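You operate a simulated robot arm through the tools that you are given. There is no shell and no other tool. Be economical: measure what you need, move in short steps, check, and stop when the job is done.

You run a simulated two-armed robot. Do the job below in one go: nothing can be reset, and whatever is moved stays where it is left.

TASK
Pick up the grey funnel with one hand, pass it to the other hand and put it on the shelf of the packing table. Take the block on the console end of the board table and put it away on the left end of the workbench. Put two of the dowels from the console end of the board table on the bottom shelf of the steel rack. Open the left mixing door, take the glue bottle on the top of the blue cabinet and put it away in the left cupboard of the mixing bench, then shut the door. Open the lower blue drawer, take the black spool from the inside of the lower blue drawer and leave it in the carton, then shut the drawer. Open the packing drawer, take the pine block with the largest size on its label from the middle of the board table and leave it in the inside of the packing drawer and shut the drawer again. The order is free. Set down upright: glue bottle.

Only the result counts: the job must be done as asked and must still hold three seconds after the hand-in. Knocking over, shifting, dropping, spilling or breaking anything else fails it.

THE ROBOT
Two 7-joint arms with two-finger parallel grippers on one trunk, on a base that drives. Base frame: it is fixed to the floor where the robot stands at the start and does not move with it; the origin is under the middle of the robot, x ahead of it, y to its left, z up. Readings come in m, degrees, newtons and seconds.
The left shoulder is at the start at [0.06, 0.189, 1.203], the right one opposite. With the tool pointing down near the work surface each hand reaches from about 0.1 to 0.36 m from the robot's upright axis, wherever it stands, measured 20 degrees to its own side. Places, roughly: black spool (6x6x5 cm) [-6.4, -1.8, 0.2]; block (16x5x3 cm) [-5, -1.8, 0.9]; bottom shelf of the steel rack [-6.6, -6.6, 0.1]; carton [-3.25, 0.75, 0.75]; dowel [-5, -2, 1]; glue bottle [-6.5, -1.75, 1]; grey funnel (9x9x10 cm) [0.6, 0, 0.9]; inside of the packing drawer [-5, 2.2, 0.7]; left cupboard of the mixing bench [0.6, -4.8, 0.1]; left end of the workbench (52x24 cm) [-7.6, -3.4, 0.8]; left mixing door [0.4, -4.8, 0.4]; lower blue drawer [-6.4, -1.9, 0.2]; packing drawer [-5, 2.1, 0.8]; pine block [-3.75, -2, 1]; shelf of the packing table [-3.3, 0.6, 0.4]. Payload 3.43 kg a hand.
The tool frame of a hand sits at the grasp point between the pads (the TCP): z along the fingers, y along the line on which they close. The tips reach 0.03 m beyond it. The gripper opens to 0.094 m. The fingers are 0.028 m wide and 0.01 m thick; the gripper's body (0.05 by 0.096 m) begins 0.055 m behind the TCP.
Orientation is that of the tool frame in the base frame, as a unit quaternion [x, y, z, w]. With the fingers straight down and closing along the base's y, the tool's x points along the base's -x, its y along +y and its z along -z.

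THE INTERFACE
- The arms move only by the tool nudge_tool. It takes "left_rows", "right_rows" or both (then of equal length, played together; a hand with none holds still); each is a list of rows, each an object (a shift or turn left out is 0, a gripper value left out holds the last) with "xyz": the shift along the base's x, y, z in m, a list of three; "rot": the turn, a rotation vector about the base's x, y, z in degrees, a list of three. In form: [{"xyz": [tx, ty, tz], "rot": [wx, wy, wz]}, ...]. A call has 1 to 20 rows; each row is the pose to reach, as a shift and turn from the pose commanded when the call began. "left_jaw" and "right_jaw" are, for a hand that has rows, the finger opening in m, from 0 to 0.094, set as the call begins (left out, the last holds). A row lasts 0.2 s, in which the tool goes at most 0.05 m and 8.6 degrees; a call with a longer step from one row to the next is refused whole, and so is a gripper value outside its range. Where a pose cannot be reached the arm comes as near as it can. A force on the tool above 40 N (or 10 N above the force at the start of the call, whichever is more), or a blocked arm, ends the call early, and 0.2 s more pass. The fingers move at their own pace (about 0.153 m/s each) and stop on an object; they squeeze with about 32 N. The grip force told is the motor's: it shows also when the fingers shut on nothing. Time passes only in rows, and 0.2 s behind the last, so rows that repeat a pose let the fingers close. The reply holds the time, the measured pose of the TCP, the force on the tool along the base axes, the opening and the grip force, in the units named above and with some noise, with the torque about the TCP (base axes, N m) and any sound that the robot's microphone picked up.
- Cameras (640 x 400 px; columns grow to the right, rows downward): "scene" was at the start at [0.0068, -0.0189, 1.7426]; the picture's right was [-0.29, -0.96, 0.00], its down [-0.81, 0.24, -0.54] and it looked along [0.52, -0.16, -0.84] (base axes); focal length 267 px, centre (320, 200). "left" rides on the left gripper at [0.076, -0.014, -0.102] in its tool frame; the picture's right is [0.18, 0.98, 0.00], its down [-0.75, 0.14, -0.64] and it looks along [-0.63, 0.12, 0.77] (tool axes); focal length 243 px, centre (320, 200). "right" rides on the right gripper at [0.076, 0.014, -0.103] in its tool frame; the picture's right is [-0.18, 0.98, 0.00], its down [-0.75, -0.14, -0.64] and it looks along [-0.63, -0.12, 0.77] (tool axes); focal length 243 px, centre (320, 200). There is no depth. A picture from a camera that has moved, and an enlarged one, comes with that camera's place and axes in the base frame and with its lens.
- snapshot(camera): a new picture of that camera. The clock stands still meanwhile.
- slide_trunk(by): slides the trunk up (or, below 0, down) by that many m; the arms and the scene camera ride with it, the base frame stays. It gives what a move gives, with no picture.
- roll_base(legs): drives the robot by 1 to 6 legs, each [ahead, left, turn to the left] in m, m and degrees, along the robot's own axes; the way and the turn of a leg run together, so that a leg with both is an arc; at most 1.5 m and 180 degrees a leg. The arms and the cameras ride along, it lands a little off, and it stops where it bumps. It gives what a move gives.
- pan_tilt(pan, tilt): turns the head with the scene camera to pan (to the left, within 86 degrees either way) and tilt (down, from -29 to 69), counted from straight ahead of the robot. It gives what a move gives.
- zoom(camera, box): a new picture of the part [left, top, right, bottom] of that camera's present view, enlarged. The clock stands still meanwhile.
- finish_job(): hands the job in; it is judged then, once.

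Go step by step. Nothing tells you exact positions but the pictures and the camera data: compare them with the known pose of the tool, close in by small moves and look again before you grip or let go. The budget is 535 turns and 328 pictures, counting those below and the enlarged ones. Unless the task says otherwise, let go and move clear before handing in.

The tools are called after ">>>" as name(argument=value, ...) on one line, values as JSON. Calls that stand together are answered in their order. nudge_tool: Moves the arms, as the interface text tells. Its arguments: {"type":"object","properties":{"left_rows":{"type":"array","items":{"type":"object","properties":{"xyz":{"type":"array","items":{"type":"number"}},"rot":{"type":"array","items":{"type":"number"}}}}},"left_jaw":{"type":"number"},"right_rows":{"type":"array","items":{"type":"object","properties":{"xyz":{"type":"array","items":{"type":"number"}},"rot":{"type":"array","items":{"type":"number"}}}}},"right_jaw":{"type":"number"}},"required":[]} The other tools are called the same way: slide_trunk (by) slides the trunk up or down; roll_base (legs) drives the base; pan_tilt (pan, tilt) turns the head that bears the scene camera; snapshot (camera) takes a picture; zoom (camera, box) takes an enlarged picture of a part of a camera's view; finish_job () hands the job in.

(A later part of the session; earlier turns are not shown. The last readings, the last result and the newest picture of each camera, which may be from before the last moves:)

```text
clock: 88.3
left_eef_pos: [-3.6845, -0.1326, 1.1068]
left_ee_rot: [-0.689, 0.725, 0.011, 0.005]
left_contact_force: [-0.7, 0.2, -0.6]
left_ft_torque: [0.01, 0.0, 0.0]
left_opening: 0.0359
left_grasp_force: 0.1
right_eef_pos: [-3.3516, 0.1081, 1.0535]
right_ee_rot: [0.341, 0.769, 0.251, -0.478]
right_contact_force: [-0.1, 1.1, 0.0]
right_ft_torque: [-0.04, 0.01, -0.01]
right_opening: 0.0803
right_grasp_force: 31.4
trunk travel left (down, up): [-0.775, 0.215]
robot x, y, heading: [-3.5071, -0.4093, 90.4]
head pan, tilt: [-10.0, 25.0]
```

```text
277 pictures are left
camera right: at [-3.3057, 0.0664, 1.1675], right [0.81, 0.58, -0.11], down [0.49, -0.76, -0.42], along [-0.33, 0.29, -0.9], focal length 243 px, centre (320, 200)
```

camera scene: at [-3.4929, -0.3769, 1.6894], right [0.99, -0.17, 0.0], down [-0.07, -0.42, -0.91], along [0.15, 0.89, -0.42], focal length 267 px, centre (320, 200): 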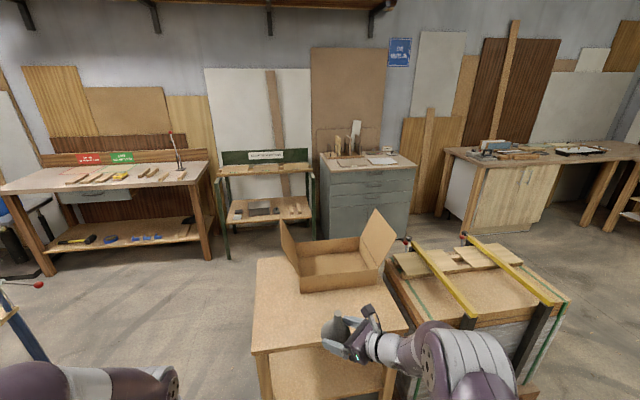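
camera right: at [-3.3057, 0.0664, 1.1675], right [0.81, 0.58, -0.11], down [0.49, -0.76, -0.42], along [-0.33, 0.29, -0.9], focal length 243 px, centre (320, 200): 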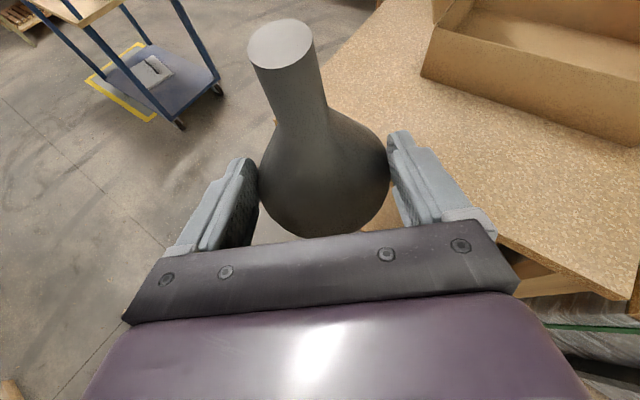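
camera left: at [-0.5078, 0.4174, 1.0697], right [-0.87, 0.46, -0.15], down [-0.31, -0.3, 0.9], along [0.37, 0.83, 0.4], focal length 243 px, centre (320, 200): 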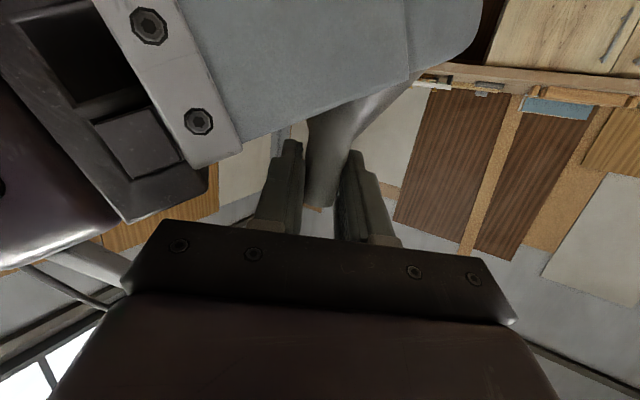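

>>> slide_trunk(by=-0.4)

>>> slide_trunk(by=-0.18)

>>> snapshot(camera="scene")

>>> snapshot(camera="right")

```text
clock: 92.1
left_eef_pos: [-3.6834, -0.1325, 0.7079]
left_ee_rot: [-0.689, 0.725, 0.011, 0.006]
left_contact_force: [-0.4, 0.2, 0.4]
left_ft_torque: [-0.02, -0.02, 0.01]
left_opening: 0.036
left_grasp_force: 0.1
right_eef_pos: [-3.3523, 0.1084, 0.6541]
right_ee_rot: [0.341, 0.769, 0.251, -0.478]
right_contact_force: [0.3, -0.9, -0.5]
right_ft_torque: [-0.01, 0.01, 0.0]
right_opening: 0.0799
right_grasp_force: 31.7
trunk travel left (down, up): [-0.375, 0.615]
robot x, y, heading: [-3.508, -0.4104, 90.4]
head pan, tilt: [-10.0, 25.0]
```

```text
clock: 94.1
left_eef_pos: [-3.6851, -0.1329, 0.5285]
left_ee_rot: [-0.689, 0.725, 0.011, 0.005]
left_contact_force: [0.0, 0.5, -0.6]
left_ft_torque: [-0.02, 0.0, 0.02]
left_opening: 0.0361
left_grasp_force: 0.0
right_eef_pos: [-3.3515, 0.109, 0.4745]
right_ee_rot: [0.341, 0.769, 0.251, -0.478]
right_contact_force: [-0.5, -0.2, 0.0]
right_ft_torque: [-0.01, 0.01, 0.02]
right_opening: 0.08
right_grasp_force: 32.0
trunk travel left (down, up): [-0.195, 0.795]
robot x, y, heading: [-3.5084, -0.4084, 90.5]
head pan, tilt: [-10.0, 25.0]
```

```text
276 pictures are left
camera scene: at [-3.4929, -0.377, 1.1095], right [0.99, -0.17, 0.0], down [-0.07, -0.42, -0.91], along [0.15, 0.89, -0.42], focal length 267 px, centre (320, 200)
```

scene: 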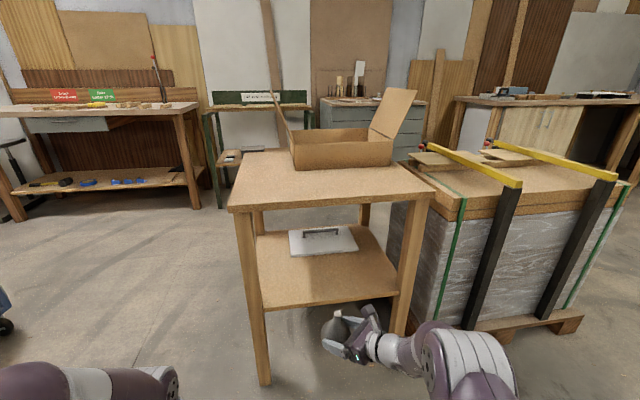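

```text
275 pictures are left
camera right: at [-3.3057, 0.0664, 0.5876], right [0.81, 0.58, -0.11], down [0.49, -0.76, -0.42], along [-0.33, 0.29, -0.9], focal length 243 px, centre (320, 200)
```

right: 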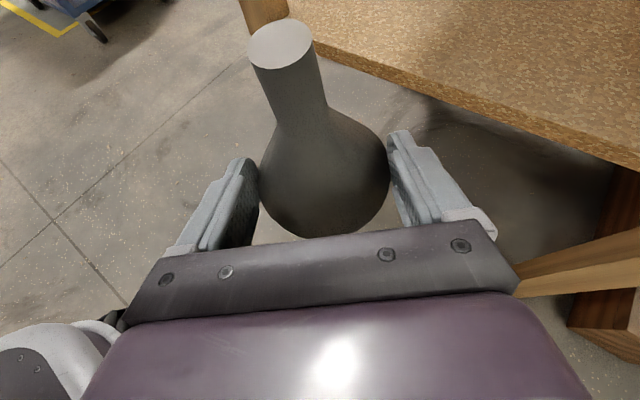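

The shelf is clear in its front half. To keep the right elbow off the table's right leg I shift 10 cm left, then creep forward.

>>> roll_base(legs=[[0, 0.1, 0], [0.2, 0, 0]])

>>> snapshot(camera="scene")

>>> snapshot(camera="right")

```text
clock: 96.5
left_eef_pos: [-3.7853, 0.0657, 0.5281]
left_ee_rot: [-0.689, 0.725, 0.01, 0.005]
left_contact_force: [-0.6, -0.1, -0.3]
left_ft_torque: [0.01, 0.02, 0.02]
left_opening: 0.036
left_grasp_force: 0.1
right_eef_pos: [-3.4534, 0.3074, 0.4735]
right_ee_rot: [0.342, 0.769, 0.252, -0.478]
right_contact_force: [-0.3, -0.4, 0.3]
right_ft_torque: [0.01, 0.01, -0.02]
right_opening: 0.0801
right_grasp_force: 32.1
trunk travel left (down, up): [-0.195, 0.795]
robot x, y, heading: [-3.6097, -0.2132, 90.5]
head pan, tilt: [-10.0, 25.0]
```

```text
274 pictures are left
camera scene: at [-3.5957, -0.1784, 1.1094], right [0.99, -0.17, 0.0], down [-0.07, -0.42, -0.91], along [0.15, 0.89, -0.42], focal length 267 px, centre (320, 200)
```

scene: 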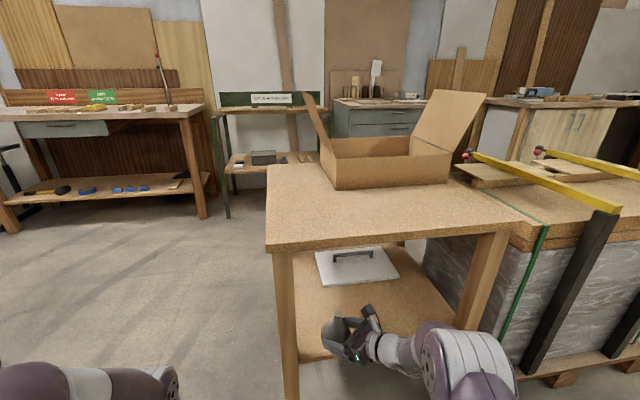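

```text
273 pictures are left
camera right: at [-3.4083, 0.2649, 0.5875], right [0.81, 0.58, -0.11], down [0.49, -0.76, -0.42], along [-0.33, 0.29, -0.9], focal length 243 px, centre (320, 200)
```

right: 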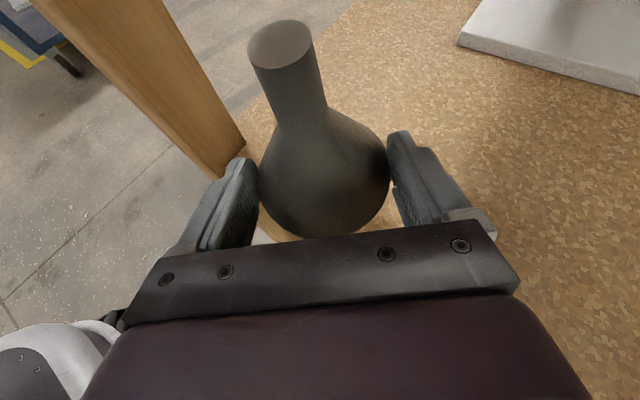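

The left finger is near the west leg. I turn 10° right (elbow swings back) and go in to about [-3.40, 0.45].

>>> roll_base(legs=[[0, 0, -10], [0.16, 0.05, 0]])

>>> snapshot(camera="scene")

>>> snapshot(camera="right")

```text
clock: 98.6
left_eef_pos: [-3.7588, 0.256, 0.5283]
left_ee_rot: [-0.623, 0.782, 0.011, 0.006]
left_contact_force: [0.1, -0.2, -0.1]
left_ft_torque: [0.0, -0.01, 0.02]
left_opening: 0.036
left_grasp_force: 0.0
right_eef_pos: [-3.3898, 0.4366, 0.4738]
right_ee_rot: [0.407, 0.736, 0.292, -0.454]
right_contact_force: [-0.2, -0.5, 0.2]
right_ft_torque: [-0.02, -0.02, 0.0]
right_opening: 0.0796
right_grasp_force: 31.6
trunk travel left (down, up): [-0.195, 0.795]
robot x, y, heading: [-3.6346, -0.045, 80.4]
head pan, tilt: [-10.0, 25.0]
```

```text
272 pictures are left
camera scene: at [-3.6139, -0.0164, 1.1094], right [0.94, -0.34, 0.0], down [-0.14, -0.4, -0.91], along [0.3, 0.85, -0.42], focal length 267 px, centre (320, 200)
```

scene: 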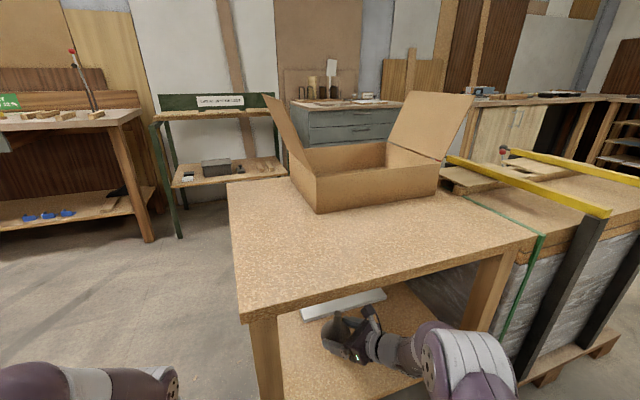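

```text
271 pictures are left
camera right: at [-3.3521, 0.3877, 0.5874], right [0.9, 0.43, -0.11], down [0.35, -0.84, -0.42], along [-0.27, 0.34, -0.9], focal length 243 px, centre (320, 200)
```

right: 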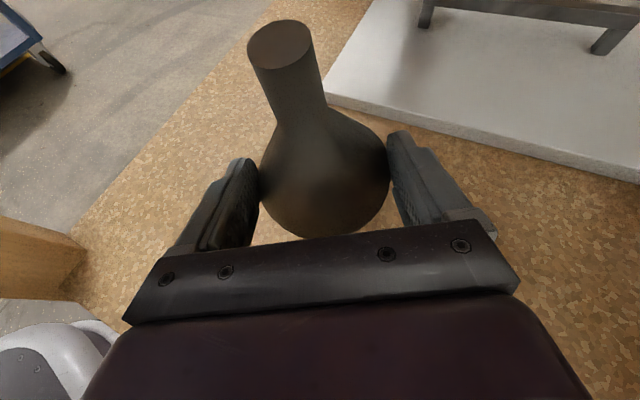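

Well placed over the shelf. I lower by trunk in small steps and watch the force.

>>> slide_trunk(by=-0.03)

>>> slide_trunk(by=-0.01)

```text
clock: 99.4
left_eef_pos: [-3.7594, 0.258, 0.498]
left_ee_rot: [-0.623, 0.782, 0.01, 0.006]
left_contact_force: [0.1, 0.2, 0.0]
left_ft_torque: [0.02, 0.02, 0.02]
left_opening: 0.0359
left_grasp_force: 0.0
right_eef_pos: [-3.3907, 0.4377, 0.4437]
right_ee_rot: [0.408, 0.736, 0.292, -0.454]
right_contact_force: [0.6, -0.1, -0.2]
right_ft_torque: [0.0, 0.01, 0.02]
right_opening: 0.08
right_grasp_force: 31.8
trunk travel left (down, up): [-0.165, 0.825]
robot x, y, heading: [-3.6334, -0.0458, 80.4]
head pan, tilt: [-10.0, 25.0]
```

```text
clock: 99.9
left_eef_pos: [-3.7591, 0.2574, 0.4873]
left_ee_rot: [-0.623, 0.782, 0.01, 0.006]
left_contact_force: [0.6, 0.5, -0.1]
left_ft_torque: [-0.05, -0.01, 0.03]
left_opening: 0.0358
left_grasp_force: 0.0
right_eef_pos: [-3.3903, 0.4376, 0.4345]
right_ee_rot: [0.407, 0.736, 0.292, -0.455]
right_contact_force: [-0.6, 0.2, -0.2]
right_ft_torque: [-0.01, -0.01, -0.01]
right_opening: 0.0799
right_grasp_force: 32.1
trunk travel left (down, up): [-0.155, 0.835]
robot x, y, heading: [-3.6357, -0.044, 80.1]
head pan, tilt: [-10.0, 25.0]
```

>>> slide_trunk(by=-0.008)

>>> snapshot(camera="right")

>>> zoom(camera="scene", box=[260, 270, 460, 395])

```text
clock: 100.5
left_eef_pos: [-3.7589, 0.2576, 0.4811]
left_ee_rot: [-0.623, 0.782, 0.01, 0.006]
left_contact_force: [-1.2, -0.2, -0.3]
left_ft_torque: [-0.03, -0.02, 0.02]
left_opening: 0.0359
left_grasp_force: 0.0
right_eef_pos: [-3.3907, 0.438, 0.4269]
right_ee_rot: [0.406, 0.736, 0.293, -0.455]
right_contact_force: [0.2, 1.6, 9.5]
right_ft_torque: [0.05, 0.44, 0.04]
right_opening: 0.08
right_grasp_force: 31.9
trunk travel left (down, up): [-0.147, 0.843]
robot x, y, heading: [-3.6338, -0.0494, 80.2]
head pan, tilt: [-10.0, 25.0]
```

```text
270 pictures are left
camera right: at [-3.3521, 0.3877, 0.5411], right [0.9, 0.43, -0.11], down [0.35, -0.84, -0.43], along [-0.27, 0.35, -0.9], focal length 243 px, centre (320, 200)
```

right: 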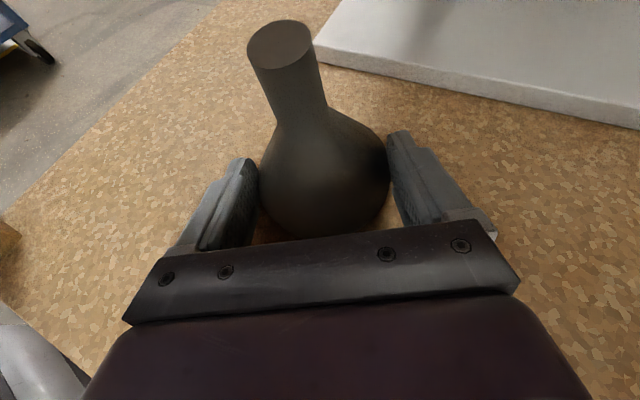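

```text
3.20 times, centred on (360, 332) of scene
camera zoom: at [-3.6143, -0.017, 1.0616], right [0.94, -0.34, 0.0], down [-0.14, -0.4, -0.91], along [0.3, 0.85, -0.42], focal length 854 px, centre (192, -224)
```

zoom: 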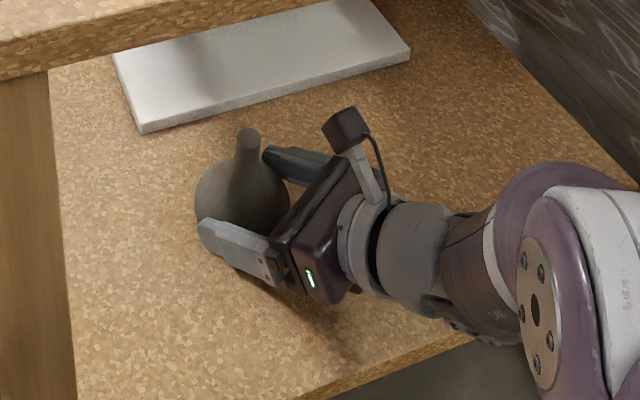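

It touches down (9.5 N). I open gently so the funnel settles flat.

>>> nudge_tool(right_jaw=0.084, right_rows=[{}, {}])

>>> nudge_tool(right_jaw=0.094, right_rows=[{}, {}])

>>> snapshot(camera="right")

```text
clock: 101.1
left_eef_pos: [-3.7592, 0.256, 0.4804]
left_ee_rot: [-0.623, 0.782, 0.01, 0.007]
left_contact_force: [0.5, 0.3, 0.1]
left_ft_torque: [0.03, 0.01, 0.01]
left_opening: 0.036
left_grasp_force: 0.0
right_eef_pos: [-3.3899, 0.438, 0.4287]
right_ee_rot: [0.407, 0.736, 0.294, -0.454]
right_contact_force: [3.2, 4.6, 15.4]
right_ft_torque: [0.04, 0.64, -0.23]
right_opening: 0.0815
right_grasp_force: 0.1
trunk travel left (down, up): [-0.147, 0.843]
robot x, y, heading: [-3.6323, -0.043, 80.3]
head pan, tilt: [-10.0, 25.0]
```

```text
clock: 101.7
left_eef_pos: [-3.7594, 0.258, 0.4811]
left_ee_rot: [-0.623, 0.782, 0.011, 0.007]
left_contact_force: [0.2, -0.3, 0.5]
left_ft_torque: [-0.02, -0.03, 0.0]
left_opening: 0.0359
left_grasp_force: 0.0
right_eef_pos: [-3.389, 0.4369, 0.4287]
right_ee_rot: [0.407, 0.736, 0.294, -0.455]
right_contact_force: [9.3, 6.8, 20.6]
right_ft_torque: [0.1, 0.81, -0.48]
right_opening: 0.0867
right_grasp_force: 0.0
trunk travel left (down, up): [-0.147, 0.843]
robot x, y, heading: [-3.6333, -0.0444, 80.4]
head pan, tilt: [-10.0, 25.0]
```

```text
268 pictures are left
camera right: at [-3.3517, 0.3875, 0.5412], right [0.9, 0.43, -0.11], down [0.35, -0.84, -0.43], along [-0.27, 0.35, -0.9], focal length 243 px, centre (320, 200)
```

right: 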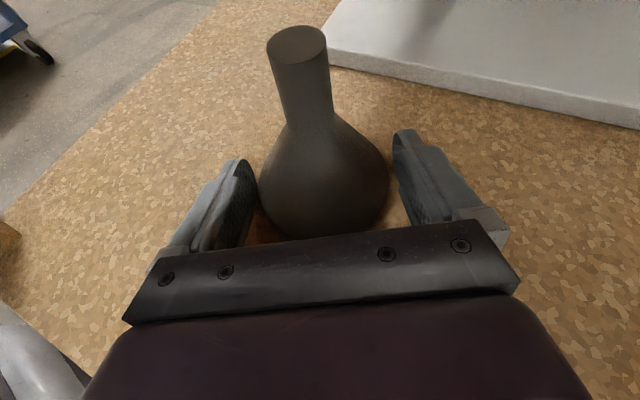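

The funnel stands flat; a finger rubs the shelf, so I raise 12 mm, open fully, then back out.

>>> slide_trunk(by=0.014)

>>> nudge_tool(right_jaw=0.094, right_rows=[{}, {}])

>>> snapshot(camera="right")

```text
clock: 102.3
left_eef_pos: [-3.7586, 0.2569, 0.494]
left_ee_rot: [-0.623, 0.782, 0.01, 0.006]
left_contact_force: [-0.3, -0.3, -0.4]
left_ft_torque: [0.0, -0.01, -0.03]
left_opening: 0.0359
left_grasp_force: 0.0
right_eef_pos: [-3.3903, 0.4352, 0.4386]
right_ee_rot: [0.408, 0.737, 0.291, -0.454]
right_contact_force: [0.3, 0.0, 0.2]
right_ft_torque: [0.01, -0.02, -0.02]
right_opening: 0.0939
right_grasp_force: 0.2
trunk travel left (down, up): [-0.161, 0.829]
robot x, y, heading: [-3.6334, -0.0433, 80.5]
head pan, tilt: [-10.0, 25.0]
```

```text
clock: 102.9
left_eef_pos: [-3.7597, 0.2568, 0.4944]
left_ee_rot: [-0.623, 0.782, 0.01, 0.006]
left_contact_force: [-0.6, 0.0, 0.3]
left_ft_torque: [-0.01, -0.02, 0.01]
left_opening: 0.036
left_grasp_force: 0.2
right_eef_pos: [-3.3894, 0.4373, 0.4401]
right_ee_rot: [0.408, 0.736, 0.293, -0.454]
right_contact_force: [0.2, -0.4, 0.3]
right_ft_torque: [-0.02, 0.0, -0.02]
right_opening: 0.0939
right_grasp_force: 0.2
trunk travel left (down, up): [-0.161, 0.829]
robot x, y, heading: [-3.632, -0.0429, 80.3]
head pan, tilt: [-10.0, 25.0]
```

```text
267 pictures are left
camera right: at [-3.3522, 0.3876, 0.5534], right [0.9, 0.43, -0.11], down [0.35, -0.84, -0.42], along [-0.27, 0.34, -0.9], focal length 243 px, centre (320, 200)
```

right: 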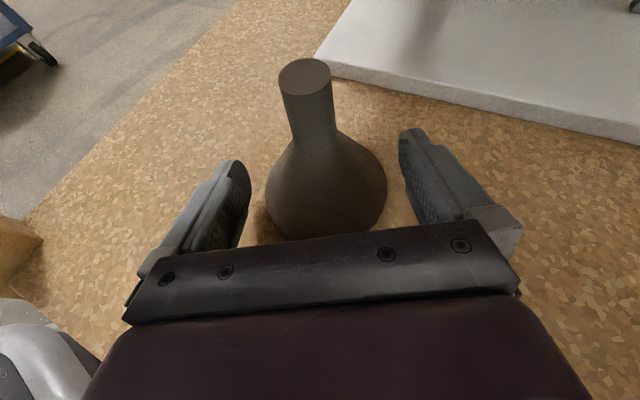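

Clear on both sides. I back the base diagonally along the hand's axis, then straight out.

>>> roll_base(legs=[[-0.09, -0.07, 0], [-0.3, 0, 0]])

>>> snapshot(camera="scene")

```text
clock: 105.8
left_eef_pos: [-3.7556, -0.1404, 0.4939]
left_ee_rot: [-0.624, 0.782, 0.011, 0.006]
left_contact_force: [0.3, 0.8, -0.3]
left_ft_torque: [-0.01, 0.01, -0.04]
left_opening: 0.0362
left_grasp_force: 0.1
right_eef_pos: [-3.3866, 0.0399, 0.4401]
right_ee_rot: [0.408, 0.736, 0.292, -0.454]
right_contact_force: [-0.2, -0.2, -0.2]
right_ft_torque: [0.0, 0.0, 0.01]
right_opening: 0.0939
right_grasp_force: 0.0
trunk travel left (down, up): [-0.161, 0.829]
robot x, y, heading: [-3.6305, -0.4414, 80.3]
head pan, tilt: [-10.0, 25.0]
```

```text
266 pictures are left
camera scene: at [-3.6099, -0.4137, 1.0754], right [0.94, -0.33, 0.0], down [-0.14, -0.4, -0.91], along [0.3, 0.85, -0.42], focal length 267 px, centre (320, 200)
```

scene: 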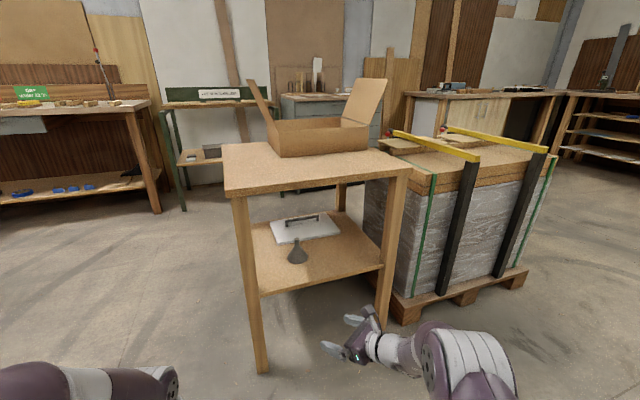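

The funnel stands on the shelf. I raise the trunk and fold the right hand back to tool-down.

>>> slide_trunk(by=0.4)

>>> slide_trunk(by=0.3)

>>> nudge_tool(right_rows=[{"xyz": [0.02, -0.02, 0], "rot": [-7, -3.76, 0]}, {"xyz": [0.04, -0.04, 0], "rot": [-14, -7.5, 0]}, {"xyz": [0.05, -0.06, 0], "rot": [-21, -11.3, 0]}, {"xyz": [0.06, -0.08, 0], "rot": [-28, -15, 0]}, {"xyz": [0.06, -0.1, 0], "rot": [-35, -18.8, 0]}, {"xyz": [0.06, -0.12, 0], "rot": [-42, -22.5, 0]}, {"xyz": [0.06, -0.14, 0], "rot": [-49, -26, 0]}, {"xyz": [0.06, -0.15, 0], "rot": [-56, -30, 0]}, {"xyz": [0.06, -0.15, 0], "rot": [-57, -30.5, 0]}])

```text
clock: 109.6
left_eef_pos: [-3.7565, -0.1409, 0.8947]
left_ee_rot: [-0.623, 0.782, 0.011, 0.006]
left_contact_force: [0.0, -0.1, 0.8]
left_ft_torque: [0.01, 0.01, -0.01]
left_opening: 0.036
left_grasp_force: 0.1
right_eef_pos: [-3.3851, 0.041, 0.84]
right_ee_rot: [0.407, 0.736, 0.292, -0.454]
right_contact_force: [-1.2, 0.5, 0.2]
right_ft_torque: [0.01, -0.02, -0.01]
right_opening: 0.0941
right_grasp_force: 0.1
trunk travel left (down, up): [-0.561, 0.429]
robot x, y, heading: [-3.6292, -0.4415, 80.4]
head pan, tilt: [-10.0, 25.0]
```

```text
clock: 112.6
left_eef_pos: [-3.7559, -0.1404, 1.1947]
left_ee_rot: [-0.623, 0.782, 0.011, 0.006]
left_contact_force: [-0.2, 0.1, 0.3]
left_ft_torque: [0.04, -0.02, 0.01]
left_opening: 0.0362
left_grasp_force: 0.0
right_eef_pos: [-3.385, 0.0401, 1.141]
right_ee_rot: [0.407, 0.737, 0.292, -0.454]
right_contact_force: [-0.3, 0.8, 0.4]
right_ft_torque: [0.01, -0.03, -0.01]
right_opening: 0.0943
right_grasp_force: 0.0
trunk travel left (down, up): [-0.861, 0.129]
robot x, y, heading: [-3.6294, -0.4413, 80.7]
head pan, tilt: [-10.0, 25.0]
```

```text
clock: 114.6
left_eef_pos: [-3.755, -0.1413, 1.1946]
left_ee_rot: [-0.623, 0.782, 0.01, 0.006]
left_contact_force: [0.6, 1.2, -0.4]
left_ft_torque: [0.04, 0.0, 0.0]
left_opening: 0.0357
left_grasp_force: 0.0
right_eef_pos: [-3.3269, -0.1084, 1.1405]
right_ee_rot: [0.483, 0.875, 0.002, -0.005]
right_contact_force: [-0.6, -0.4, 0.3]
right_ft_torque: [0.01, -0.03, -0.01]
right_opening: 0.094
right_grasp_force: 0.1
trunk travel left (down, up): [-0.861, 0.129]
robot x, y, heading: [-3.6273, -0.4395, 80.5]
head pan, tilt: [-10.0, 25.0]
```

>>> nudge_tool(right_rows=[{"rot": [0, 0, 8]}, {"rot": [0, 0, 16]}, {"rot": [0, 0, 24]}, {"rot": [0, 0, 32]}, {"rot": [0, 0, 40]}, {"rot": [0, 0, 48]}, {"rot": [0, 0, 56]}, {"rot": [0, 0, 64]}, {"rot": [0, 0, 72]}, {"rot": [0, 0, 80]}, {"rot": [0, 0, 88]}, {"rot": [0, 0, 96]}, {"rot": [0, 0, 104]}, {"rot": [0, 0, 112]}, {"rot": [0, 0, 120]}, {"rot": [0, 0, 128]}, {"rot": [0, 0, 136]}, {"rot": [0, 0, 138]}])

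>>> roll_base(legs=[[0, 0, -170]])

>>> pan_tilt(pan=0, tilt=30)

>>> snapshot(camera="scene")

```text
clock: 118.4
left_eef_pos: [-3.7562, -0.1394, 1.1938]
left_ee_rot: [-0.623, 0.782, 0.01, 0.006]
left_contact_force: [-0.9, -0.7, -0.3]
left_ft_torque: [0.03, 0.01, -0.02]
left_opening: 0.0358
left_grasp_force: 0.0
right_eef_pos: [-3.3258, -0.1095, 1.1408]
right_ee_rot: [-0.644, 0.765, -0.004, -0.005]
right_contact_force: [-0.2, -1.0, 0.6]
right_ft_torque: [0.0, 0.02, 0.0]
right_opening: 0.094
right_grasp_force: 0.1
trunk travel left (down, up): [-0.861, 0.129]
robot x, y, heading: [-3.6313, -0.4448, 80.4]
head pan, tilt: [-10.0, 25.0]
```

```text
clock: 125.9
left_eef_pos: [-3.4704, -0.7284, 1.194]
left_ee_rot: [0.742, 0.67, -0.006, 0.011]
left_contact_force: [0.1, -0.3, -0.4]
left_ft_torque: [-0.02, -0.02, 0.0]
left_opening: 0.0359
left_grasp_force: 0.2
right_eef_pos: [-3.8924, -0.8116, 1.1404]
right_ee_rot: [0.724, 0.689, 0.005, -0.004]
right_contact_force: [-0.2, 0.3, -0.1]
right_ft_torque: [-0.02, -0.01, -0.03]
right_opening: 0.094
right_grasp_force: 0.1
trunk travel left (down, up): [-0.861, 0.129]
robot x, y, heading: [-3.6287, -0.4426, -92.6]
head pan, tilt: [-10.0, 25.0]
```

```text
clock: 126.6
left_eef_pos: [-3.4701, -0.7266, 1.1938]
left_ee_rot: [0.742, 0.67, -0.005, 0.01]
left_contact_force: [0.7, 0.2, -0.6]
left_ft_torque: [-0.02, 0.03, -0.01]
left_opening: 0.036
left_grasp_force: 0.1
right_eef_pos: [-3.892, -0.8097, 1.1406]
right_ee_rot: [0.725, 0.689, 0.003, -0.005]
right_contact_force: [0.1, 0.9, -0.2]
right_ft_torque: [0.01, 0.0, 0.0]
right_opening: 0.0937
right_grasp_force: 0.0
trunk travel left (down, up): [-0.861, 0.129]
robot x, y, heading: [-3.6299, -0.445, -92.7]
head pan, tilt: [0.0, 30.0]
```

```text
265 pictures are left
camera scene: at [-3.6322, -0.472, 1.7675], right [-1.0, 0.04, 0.0], down [0.02, 0.5, -0.87], along [-0.04, -0.87, -0.5], focal length 267 px, centre (320, 200)
```

scene: 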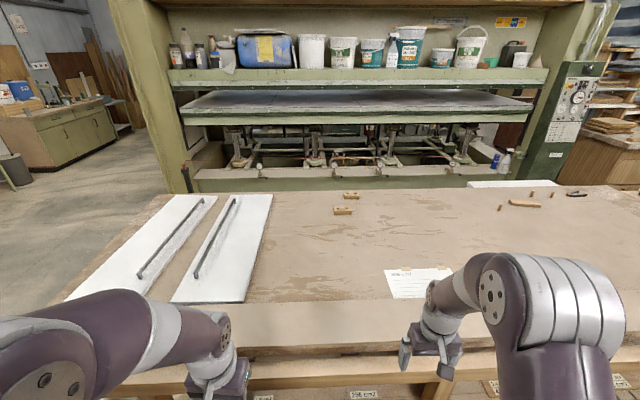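

The board table: two pine blocks in the middle, block and dowels at the right (console) end. I zoom on both groups.

>>> zoom(camera="scene", box=[320, 180, 380, 220])

>>> zoom(camera="scene", box=[470, 170, 630, 225])

```text
10.00 times, centred on (350, 200) of scene
camera zoom: at [-3.6322, -0.472, 1.7675], right [-1.0, 0.04, 0.0], down [0.02, 0.5, -0.87], along [-0.04, -0.87, -0.5], focal length 2669 px, centre (20, 200)
```

zoom: 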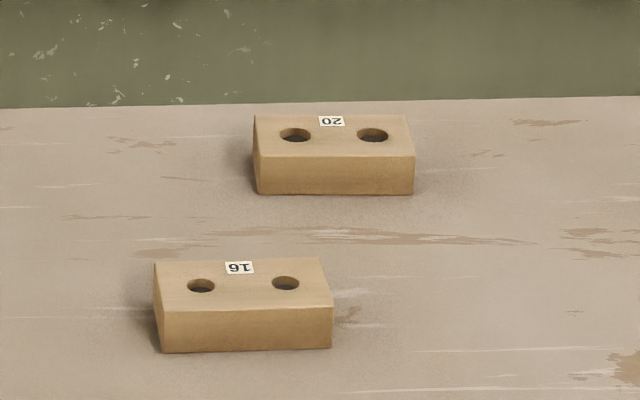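

```text
4.00 times, centred on (550, 198) of scene
camera zoom: at [-3.6322, -0.472, 1.7675], right [-1.0, 0.04, 0.0], down [0.02, 0.5, -0.87], along [-0.04, -0.87, -0.5], focal length 1068 px, centre (-600, 210)
```

zoom: 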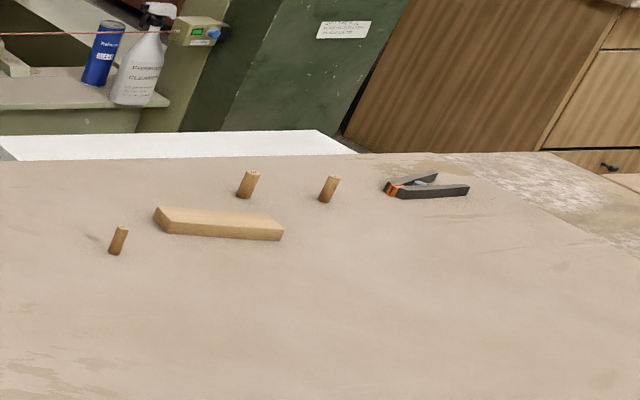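

Block "20" is the larger; it lies at about [-3.9, -1.98], out of reach from this side (near edge y -0.99, far edge about -2.2). I go round the east end to look at the press-side aisle.

>>> roll_base(legs=[[0, 1.5, 0], [0, 0.3, 0], [0, 0, -87], [0, 0.9, 0]])

>>> pan_tilt(pan=20, tilt=25)

>>> snapshot(camera="scene")

```text
clock: 143.7
left_eef_pos: [-2.1748, -1.6059, 1.1934]
left_ee_rot: [0.999, -0.051, -0.011, 0.004]
left_contact_force: [-0.1, 0.6, -0.3]
left_ft_torque: [0.0, -0.04, -0.02]
left_opening: 0.0363
left_grasp_force: 0.2
right_eef_pos: [-2.2578, -1.1836, 1.1413]
right_ee_rot: [1.0, -0.025, 0.006, -0.001]
right_contact_force: [-0.4, 0.6, 0.2]
right_ft_torque: [-0.02, -0.01, -0.03]
right_opening: 0.0938
right_grasp_force: 0.0
trunk travel left (down, up): [-0.861, 0.129]
robot x, y, heading: [-1.8902, -1.4478, 177.3]
head pan, tilt: [0.0, 30.0]
```

```text
clock: 144.6
left_eef_pos: [-2.1742, -1.6077, 1.1948]
left_ee_rot: [0.999, -0.051, -0.011, 0.003]
left_contact_force: [0.4, 0.3, -0.2]
left_ft_torque: [0.01, -0.01, 0.0]
left_opening: 0.036
left_grasp_force: 0.0
right_eef_pos: [-2.2579, -1.1843, 1.1407]
right_ee_rot: [1.0, -0.024, 0.006, -0.001]
right_contact_force: [-0.3, 0.1, -0.2]
right_ft_torque: [0.01, 0.01, 0.02]
right_opening: 0.0939
right_grasp_force: 0.1
trunk travel left (down, up): [-0.861, 0.129]
robot x, y, heading: [-1.8893, -1.4446, 177.5]
head pan, tilt: [20.0, 25.0]
```

```text
262 pictures are left
camera scene: at [-1.9181, -1.4751, 1.7754], right [-0.3, 0.95, 0.0], down [0.4, 0.13, -0.91], along [-0.86, -0.27, -0.42], focal length 267 px, centre (320, 200)
```

scene: 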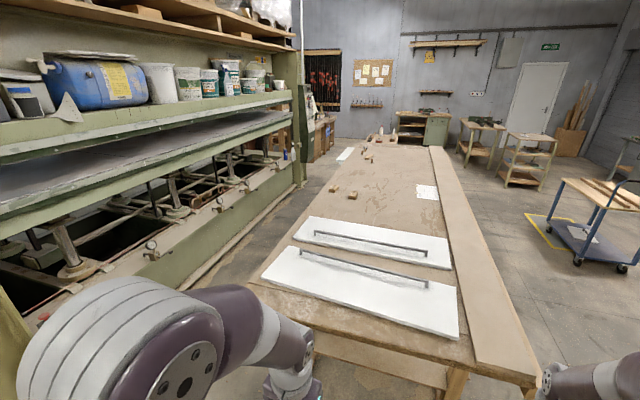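

There is an aisle about 1.2 m wide between table and press. I move to its mouth and look along it.

>>> roll_base(legs=[[0, 1.05, 2.5]])

>>> pan_tilt(pan=0, tilt=25)

>>> snapshot(camera="scene")

```text
clock: 150.0
left_eef_pos: [-2.1917, -2.6698, 1.1945]
left_ee_rot: [0.999, -0.031, -0.011, 0.004]
left_contact_force: [-0.5, 0.5, -0.4]
left_ft_torque: [-0.01, 0.01, -0.01]
left_opening: 0.0358
left_grasp_force: 0.0
right_eef_pos: [-2.2916, -2.2498, 1.14]
right_ee_rot: [1.0, -0.005, 0.006, -0.001]
right_contact_force: [-0.1, -0.1, -0.8]
right_ft_torque: [0.0, 0.0, 0.0]
right_opening: 0.0941
right_grasp_force: 0.1
trunk travel left (down, up): [-0.861, 0.129]
robot x, y, heading: [-1.9168, -2.499, 179.8]
head pan, tilt: [20.0, 25.0]
```

```text
clock: 150.8
left_eef_pos: [-2.1911, -2.6695, 1.1929]
left_ee_rot: [0.999, -0.03, -0.011, 0.005]
left_contact_force: [-0.7, 0.2, 1.0]
left_ft_torque: [-0.01, 0.02, -0.01]
left_opening: 0.0359
left_grasp_force: 0.0
right_eef_pos: [-2.2925, -2.252, 1.1402]
right_ee_rot: [1.0, -0.005, 0.006, -0.001]
right_contact_force: [0.0, -0.4, 0.3]
right_ft_torque: [0.04, 0.0, 0.06]
right_opening: 0.0941
right_grasp_force: 0.1
trunk travel left (down, up): [-0.861, 0.129]
robot x, y, heading: [-1.9147, -2.4971, 179.9]
head pan, tilt: [0.0, 25.0]
```

```text
261 pictures are left
camera scene: at [-1.9459, -2.4966, 1.7754], right [0.0, 1.0, 0.0], down [0.42, 0.0, -0.91], along [-0.91, 0.0, -0.42], focal length 267 px, centre (320, 200)
```

scene: 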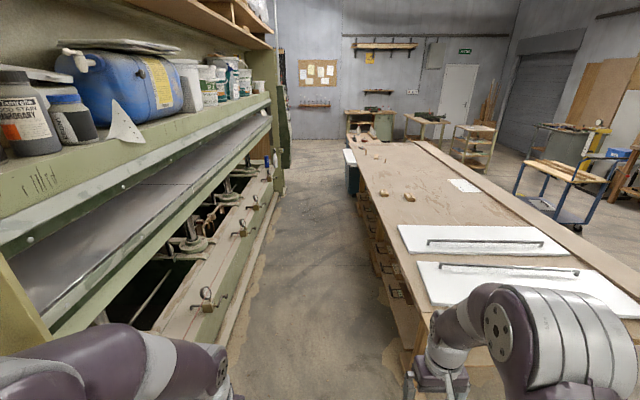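

Aisle spans y about -3.05 to -2.12. I go in sideways, facing the table, to x about -3.85.

>>> roll_base(legs=[[0, 0, -90], [0, 1.5, 0], [0, 0.4, 0]])

>>> pan_tilt(pan=0, tilt=50)

>>> snapshot(camera="scene")

```text
clock: 164.1
left_eef_pos: [-3.949, -2.1455, 1.1941]
left_ee_rot: [-0.667, 0.745, 0.012, 0.005]
left_contact_force: [-0.9, -0.2, 0.2]
left_ft_torque: [0.04, -0.01, 0.0]
left_opening: 0.0361
left_grasp_force: 0.0
right_eef_pos: [-3.5264, -2.0651, 1.14]
right_ee_rot: [-0.686, 0.728, -0.005, -0.004]
right_contact_force: [0.2, 0.4, 0.7]
right_ft_torque: [-0.01, -0.02, 0.0]
right_opening: 0.0941
right_grasp_force: 0.1
trunk travel left (down, up): [-0.861, 0.129]
robot x, y, heading: [-3.7889, -2.4335, 87.1]
head pan, tilt: [0.0, 25.0]
```

```text
clock: 165.0
left_eef_pos: [-3.9484, -2.1457, 1.1938]
left_ee_rot: [-0.667, 0.745, 0.01, 0.005]
left_contact_force: [0.0, 0.1, -0.1]
left_ft_torque: [-0.03, -0.03, 0.01]
left_opening: 0.0356
left_grasp_force: 0.1
right_eef_pos: [-3.5275, -2.0653, 1.14]
right_ee_rot: [-0.686, 0.728, -0.005, -0.004]
right_contact_force: [-0.3, 0.1, 0.5]
right_ft_torque: [0.0, -0.02, 0.02]
right_opening: 0.0937
right_grasp_force: 0.1
trunk travel left (down, up): [-0.861, 0.129]
robot x, y, heading: [-3.789, -2.4299, 87.1]
head pan, tilt: [0.0, 50.0]
```

```text
260 pictures are left
camera scene: at [-3.7898, -2.4128, 1.738], right [1.0, -0.05, 0.0], down [-0.04, -0.76, -0.64], along [0.03, 0.64, -0.77], focal length 267 px, centre (320, 200)
```

scene: 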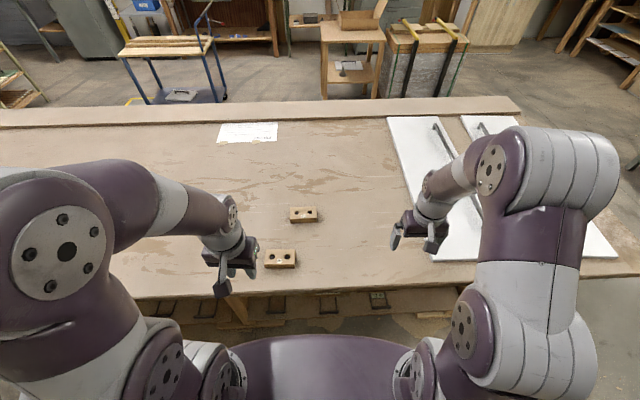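

Block "20" lies in front of the left hand at about [-3.90, -1.99]. I zoom to get its orientation and size.

>>> zoom(camera="scene", box=[250, 195, 340, 280])

>>> nudge_tool(left_jaw=0.094, left_rows=[{"rot": [0, 0, 8]}, {"rot": [0, 0, 16]}, {"rot": [0, 0, 24]}, {"rot": [0, 0, 32]}, {"rot": [0, 0, 40]}, {"rot": [0, 0, 48]}, {"rot": [0, 0, 56]}, {"rot": [0, 0, 64]}, {"rot": [0, 0, 72]}, {"rot": [0, 0, 80]}, {"rot": [0, 0, 88]}, {"rot": [0, 0, 92]}])

>>> snapshot(camera="left")

```text
4.71 times, centred on (295, 238) of scene
camera zoom: at [-3.7898, -2.4128, 1.738], right [1.0, -0.05, 0.0], down [-0.04, -0.76, -0.64], along [0.03, 0.64, -0.77], focal length 1256 px, centre (438, 24)
```

zoom: 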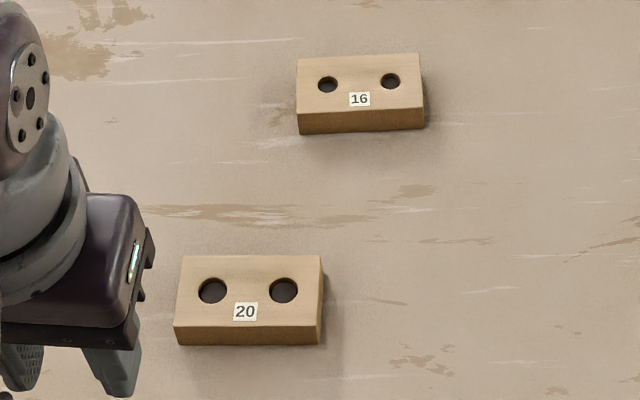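

```text
clock: 167.6
left_eef_pos: [-3.9502, -2.144, 1.1936]
left_ee_rot: [0.999, -0.035, -0.012, 0.005]
left_contact_force: [-0.2, 0.4, 0.1]
left_ft_torque: [-0.01, -0.01, 0.0]
left_opening: 0.0938
left_grasp_force: 0.0
right_eef_pos: [-3.5257, -2.0656, 1.1406]
right_ee_rot: [-0.685, 0.728, -0.005, -0.004]
right_contact_force: [-0.3, 0.3, 0.4]
right_ft_torque: [-0.01, -0.02, -0.04]
right_opening: 0.0939
right_grasp_force: 0.0
trunk travel left (down, up): [-0.861, 0.129]
robot x, y, heading: [-3.7915, -2.4314, 86.9]
head pan, tilt: [0.0, 50.0]
```

```text
258 pictures are left
camera left: at [-3.8697, -2.1357, 1.295], right [0.11, -0.99, 0.01], down [-0.75, -0.08, 0.66], along [-0.66, -0.08, -0.75], focal length 243 px, centre (320, 200)
```

left: 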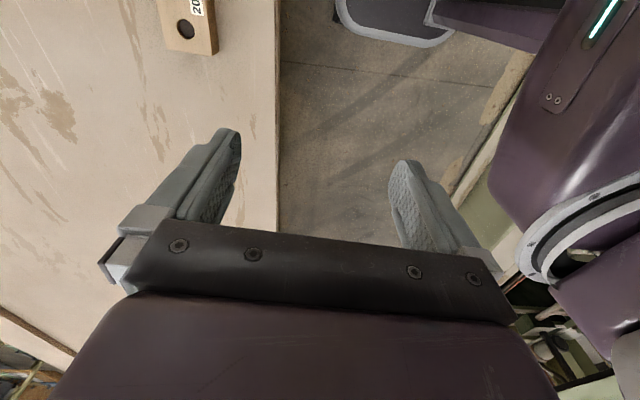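

I bring the left hand above block 20.

>>> nudge_tool(left_rows=[{"xyz": [0.012, 0.04, 0]}, {"xyz": [0.025, 0.08, 0]}, {"xyz": [0.038, 0.12, -0.01]}, {"xyz": [0.05, 0.159, -0.03]}, {"xyz": [0.05, 0.159, -0.07]}, {"xyz": [0.05, 0.159, -0.11]}, {"xyz": [0.05, 0.159, -0.13]}])

>>> snapshot(camera="left")

```text
clock: 169.2
left_eef_pos: [-3.8989, -1.9852, 1.0628]
left_ee_rot: [0.999, -0.037, -0.011, 0.005]
left_contact_force: [-0.1, 0.8, 0.2]
left_ft_torque: [-0.02, -0.03, -0.01]
left_opening: 0.094
left_grasp_force: 0.0
right_eef_pos: [-3.5246, -2.0644, 1.1409]
right_ee_rot: [-0.685, 0.728, -0.005, -0.005]
right_contact_force: [-1.0, -0.3, -0.5]
right_ft_torque: [-0.01, 0.02, -0.02]
right_opening: 0.0939
right_grasp_force: 0.0
trunk travel left (down, up): [-0.861, 0.129]
robot x, y, heading: [-3.791, -2.4318, 87.1]
head pan, tilt: [0.0, 50.0]
```

```text
257 pictures are left
camera left: at [-3.8192, -1.977, 1.1642], right [0.11, -0.99, 0.01], down [-0.75, -0.08, 0.66], along [-0.66, -0.08, -0.75], focal length 243 px, centre (320, 200)
```

left: 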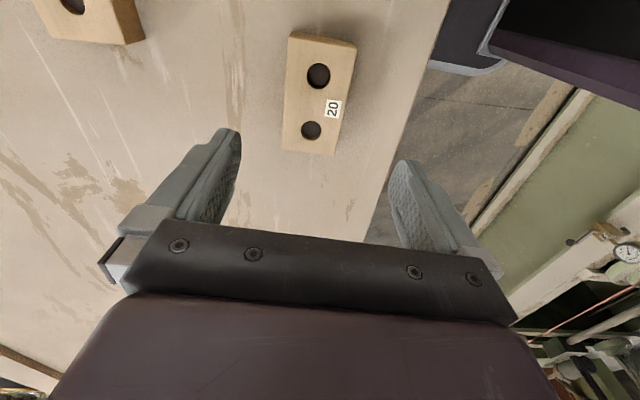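

Well aligned. I descend to z 0.965 and check.

>>> nudge_tool(left_rows=[{"xyz": [0.002, 0.0, -0.04]}, {"xyz": [0.005, 0.0, -0.08]}, {"xyz": [0.008, 0.0, -0.098]}, {"xyz": [0.008, 0.0, -0.098]}])

>>> snapshot(camera="left")

```text
clock: 170.2
left_eef_pos: [-3.8911, -1.9859, 0.9669]
left_ee_rot: [0.999, -0.038, -0.011, 0.004]
left_contact_force: [0.2, 0.2, 0.5]
left_ft_torque: [0.04, -0.02, -0.01]
left_opening: 0.094
left_grasp_force: 0.1
right_eef_pos: [-3.526, -2.0647, 1.1407]
right_ee_rot: [-0.686, 0.728, -0.005, -0.004]
right_contact_force: [0.9, -0.3, -0.2]
right_ft_torque: [-0.02, 0.03, 0.0]
right_opening: 0.0939
right_grasp_force: 0.1
trunk travel left (down, up): [-0.861, 0.129]
robot x, y, heading: [-3.7925, -2.4286, 86.9]
head pan, tilt: [0.0, 50.0]
```

```text
256 pictures are left
camera left: at [-3.8121, -1.9776, 1.0682], right [0.11, -0.99, 0.0], down [-0.75, -0.08, 0.66], along [-0.66, -0.08, -0.75], focal length 243 px, centre (320, 200)
```

left: 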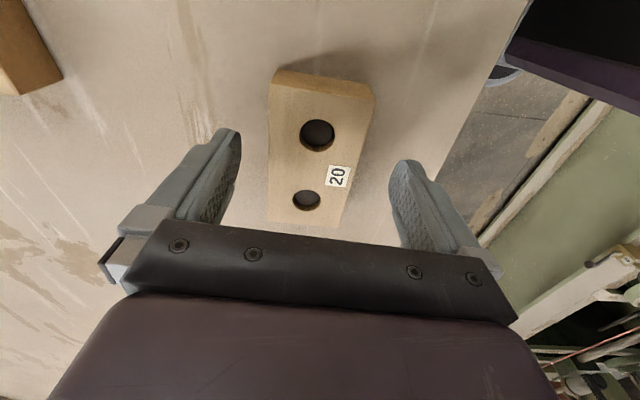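

>>> nudge_tool(left_rows=[{"xyz": [0.0, 0.0, -0.01]}, {"xyz": [0.0, 0.0, -0.02]}, {"xyz": [0.0, 0.0, -0.027]}])

>>> snapshot(camera="left")

```text
clock: 171.0
left_eef_pos: [-3.8917, -1.9876, 0.9402]
left_ee_rot: [0.999, -0.036, -0.011, 0.003]
left_contact_force: [-1.0, 0.4, 2.2]
left_ft_torque: [0.17, -0.02, 0.07]
left_opening: 0.0939
left_grasp_force: 0.1
right_eef_pos: [-3.5269, -2.0659, 1.1409]
right_ee_rot: [-0.686, 0.728, -0.005, -0.004]
right_contact_force: [0.0, -0.1, 0.3]
right_ft_torque: [0.02, -0.01, 0.02]
right_opening: 0.0939
right_grasp_force: 0.1
trunk travel left (down, up): [-0.861, 0.129]
robot x, y, heading: [-3.7899, -2.4314, 87.1]
head pan, tilt: [0.0, 50.0]
```

```text
255 pictures are left
camera left: at [-3.8121, -1.9781, 1.0417], right [0.11, -0.99, 0.0], down [-0.75, -0.08, 0.66], along [-0.66, -0.08, -0.75], focal length 243 px, centre (320, 200)
```

left: 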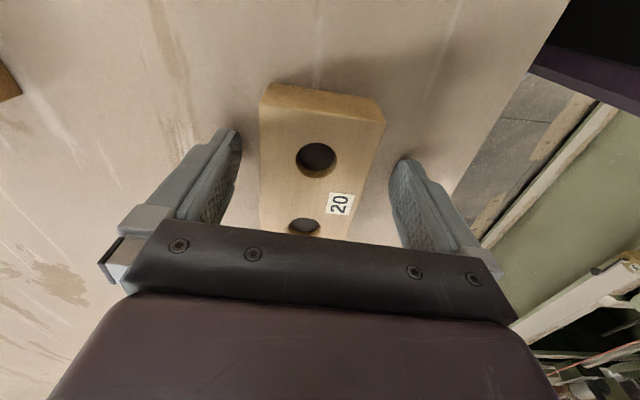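

The fingertips just touch the table (z about 0.91). I rise 3 mm, close, and lift.

>>> nudge_tool(left_jaw=0.0, left_rows=[{"xyz": [0, 0, 0.004]}, {"xyz": [0, 0, 0.004]}, {"xyz": [0, 0, 0.004]}, {"xyz": [0, 0, 0.03]}, {"xyz": [0, 0, 0.07]}, {"xyz": [0, 0, 0.11]}])

>>> snapshot(camera="left")

>>> pan_tilt(pan=50, tilt=35)

>>> snapshot(camera="scene")

```text
clock: 172.4
left_eef_pos: [-3.8912, -1.9889, 1.0483]
left_ee_rot: [0.999, -0.036, -0.012, 0.005]
left_contact_force: [-0.8, -0.4, -0.7]
left_ft_torque: [0.04, -0.01, 0.03]
left_opening: 0.0597
left_grasp_force: 31.9
right_eef_pos: [-3.526, -2.0654, 1.1404]
right_ee_rot: [-0.686, 0.728, -0.005, -0.004]
right_contact_force: [-0.2, 1.3, -0.8]
right_ft_torque: [-0.03, -0.03, 0.01]
right_opening: 0.0938
right_grasp_force: 0.0
trunk travel left (down, up): [-0.861, 0.129]
robot x, y, heading: [-3.7889, -2.4331, 87.2]
head pan, tilt: [0.0, 50.0]
```

```text
254 pictures are left
camera left: at [-3.8115, -1.9796, 1.1489], right [0.11, -0.99, 0.01], down [-0.75, -0.08, 0.66], along [-0.66, -0.08, -0.75], focal length 243 px, centre (320, 200)
```

left: 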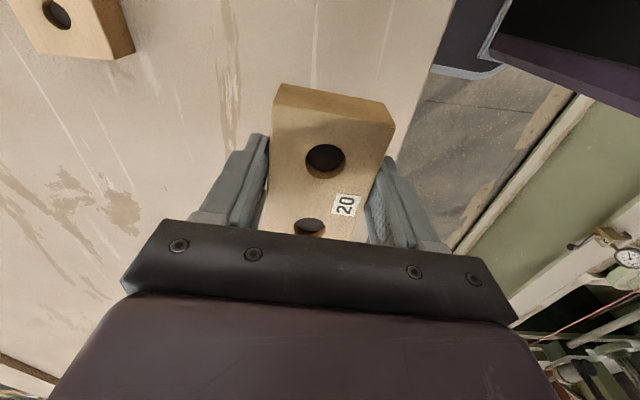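

```text
clock: 173.6
left_eef_pos: [-3.8922, -1.9876, 1.0487]
left_ee_rot: [0.999, -0.038, -0.012, 0.004]
left_contact_force: [-0.2, -1.1, -0.8]
left_ft_torque: [0.01, 0.0, 0.04]
left_opening: 0.0597
left_grasp_force: 31.9
right_eef_pos: [-3.5263, -2.0645, 1.1411]
right_ee_rot: [-0.686, 0.727, -0.004, -0.004]
right_contact_force: [-0.8, -0.8, -0.1]
right_ft_torque: [0.02, 0.01, 0.02]
right_opening: 0.0941
right_grasp_force: 0.1
trunk travel left (down, up): [-0.861, 0.129]
robot x, y, heading: [-3.7885, -2.4312, 87.1]
head pan, tilt: [50.0, 35.0]
```

```text
253 pictures are left
camera scene: at [-3.858, -2.4296, 1.7596], right [0.68, 0.73, 0.0], down [0.42, -0.39, -0.82], along [-0.6, 0.56, -0.57], focal length 267 px, centre (320, 200)
```

scene: 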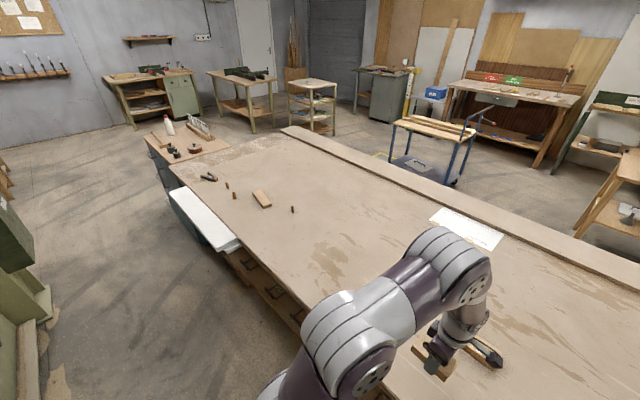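

Block 20 is held by the left hand. Next the packing drawer: I leave the aisle eastward and go round to the north side.

>>> roll_base(legs=[[0, 0, 3], [0, -1.5, 0], [0, -0.4, 0], [1.4, 0, 0], [0.65, 0, 0]])

>>> roll_base(legs=[[0, 0, 90]])

>>> pan_tilt(pan=-20, tilt=20)

>>> snapshot(camera="scene")

```text
clock: 193.4
left_eef_pos: [-1.9717, 0.051, 1.0481]
left_ee_rot: [1.0, -0.01, -0.011, 0.004]
left_contact_force: [-0.7, 0.1, -0.9]
left_ft_torque: [-0.02, 0.03, 0.01]
left_opening: 0.0595
left_grasp_force: 31.8
right_eef_pos: [-1.6018, -0.0065, 1.1414]
right_ee_rot: [-0.705, 0.709, -0.005, -0.004]
right_contact_force: [0.3, -0.7, 0.5]
right_ft_torque: [0.01, -0.01, 0.01]
right_opening: 0.0939
right_grasp_force: 0.1
trunk travel left (down, up): [-0.861, 0.129]
robot x, y, heading: [-1.8511, -0.3874, 89.9]
head pan, tilt: [50.0, 35.0]
```

```text
clock: 197.6
left_eef_pos: [-2.2882, -0.4922, 1.0477]
left_ee_rot: [0.728, 0.685, -0.005, 0.012]
left_contact_force: [0.3, -0.6, -0.2]
left_ft_torque: [-0.01, -0.01, -0.01]
left_opening: 0.0598
left_grasp_force: 32.1
right_eef_pos: [-2.2166, -0.1261, 1.141]
right_ee_rot: [1.0, -0.023, 0.006, -0.001]
right_contact_force: [-0.9, -0.6, -0.5]
right_ft_torque: [0.01, 0.0, -0.01]
right_opening: 0.0942
right_grasp_force: 0.0
trunk travel left (down, up): [-0.861, 0.129]
robot x, y, heading: [-1.8467, -0.3887, 178.1]
head pan, tilt: [50.0, 35.0]
```

```text
clock: 199.0
left_eef_pos: [-2.2897, -0.4923, 1.0482]
left_ee_rot: [0.728, 0.685, -0.005, 0.012]
left_contact_force: [0.8, 0.1, -0.1]
left_ft_torque: [0.02, 0.06, 0.0]
left_opening: 0.0595
left_grasp_force: 32.0
right_eef_pos: [-2.2164, -0.1271, 1.1409]
right_ee_rot: [1.0, -0.023, 0.006, -0.001]
right_contact_force: [-0.7, 0.8, 0.0]
right_ft_torque: [0.01, 0.0, 0.01]
right_opening: 0.0941
right_grasp_force: 0.0
trunk travel left (down, up): [-0.861, 0.129]
robot x, y, heading: [-1.8468, -0.3848, 177.8]
head pan, tilt: [-20.0, 20.0]
```

```text
252 pictures are left
camera scene: at [-1.8744, -0.3523, 1.7835], right [0.38, 0.93, 0.0], down [0.32, -0.13, -0.94], along [-0.87, 0.35, -0.34], focal length 267 px, centre (320, 200)
```

scene: 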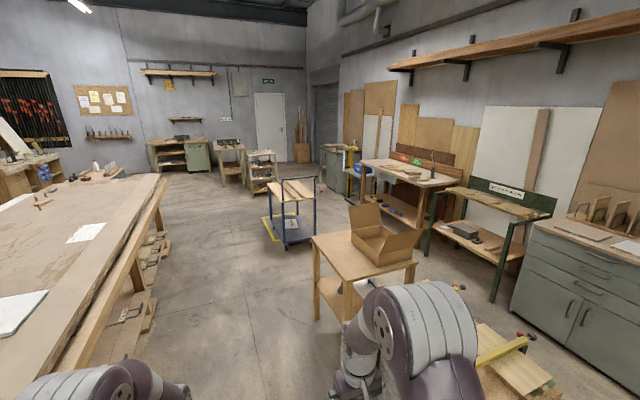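

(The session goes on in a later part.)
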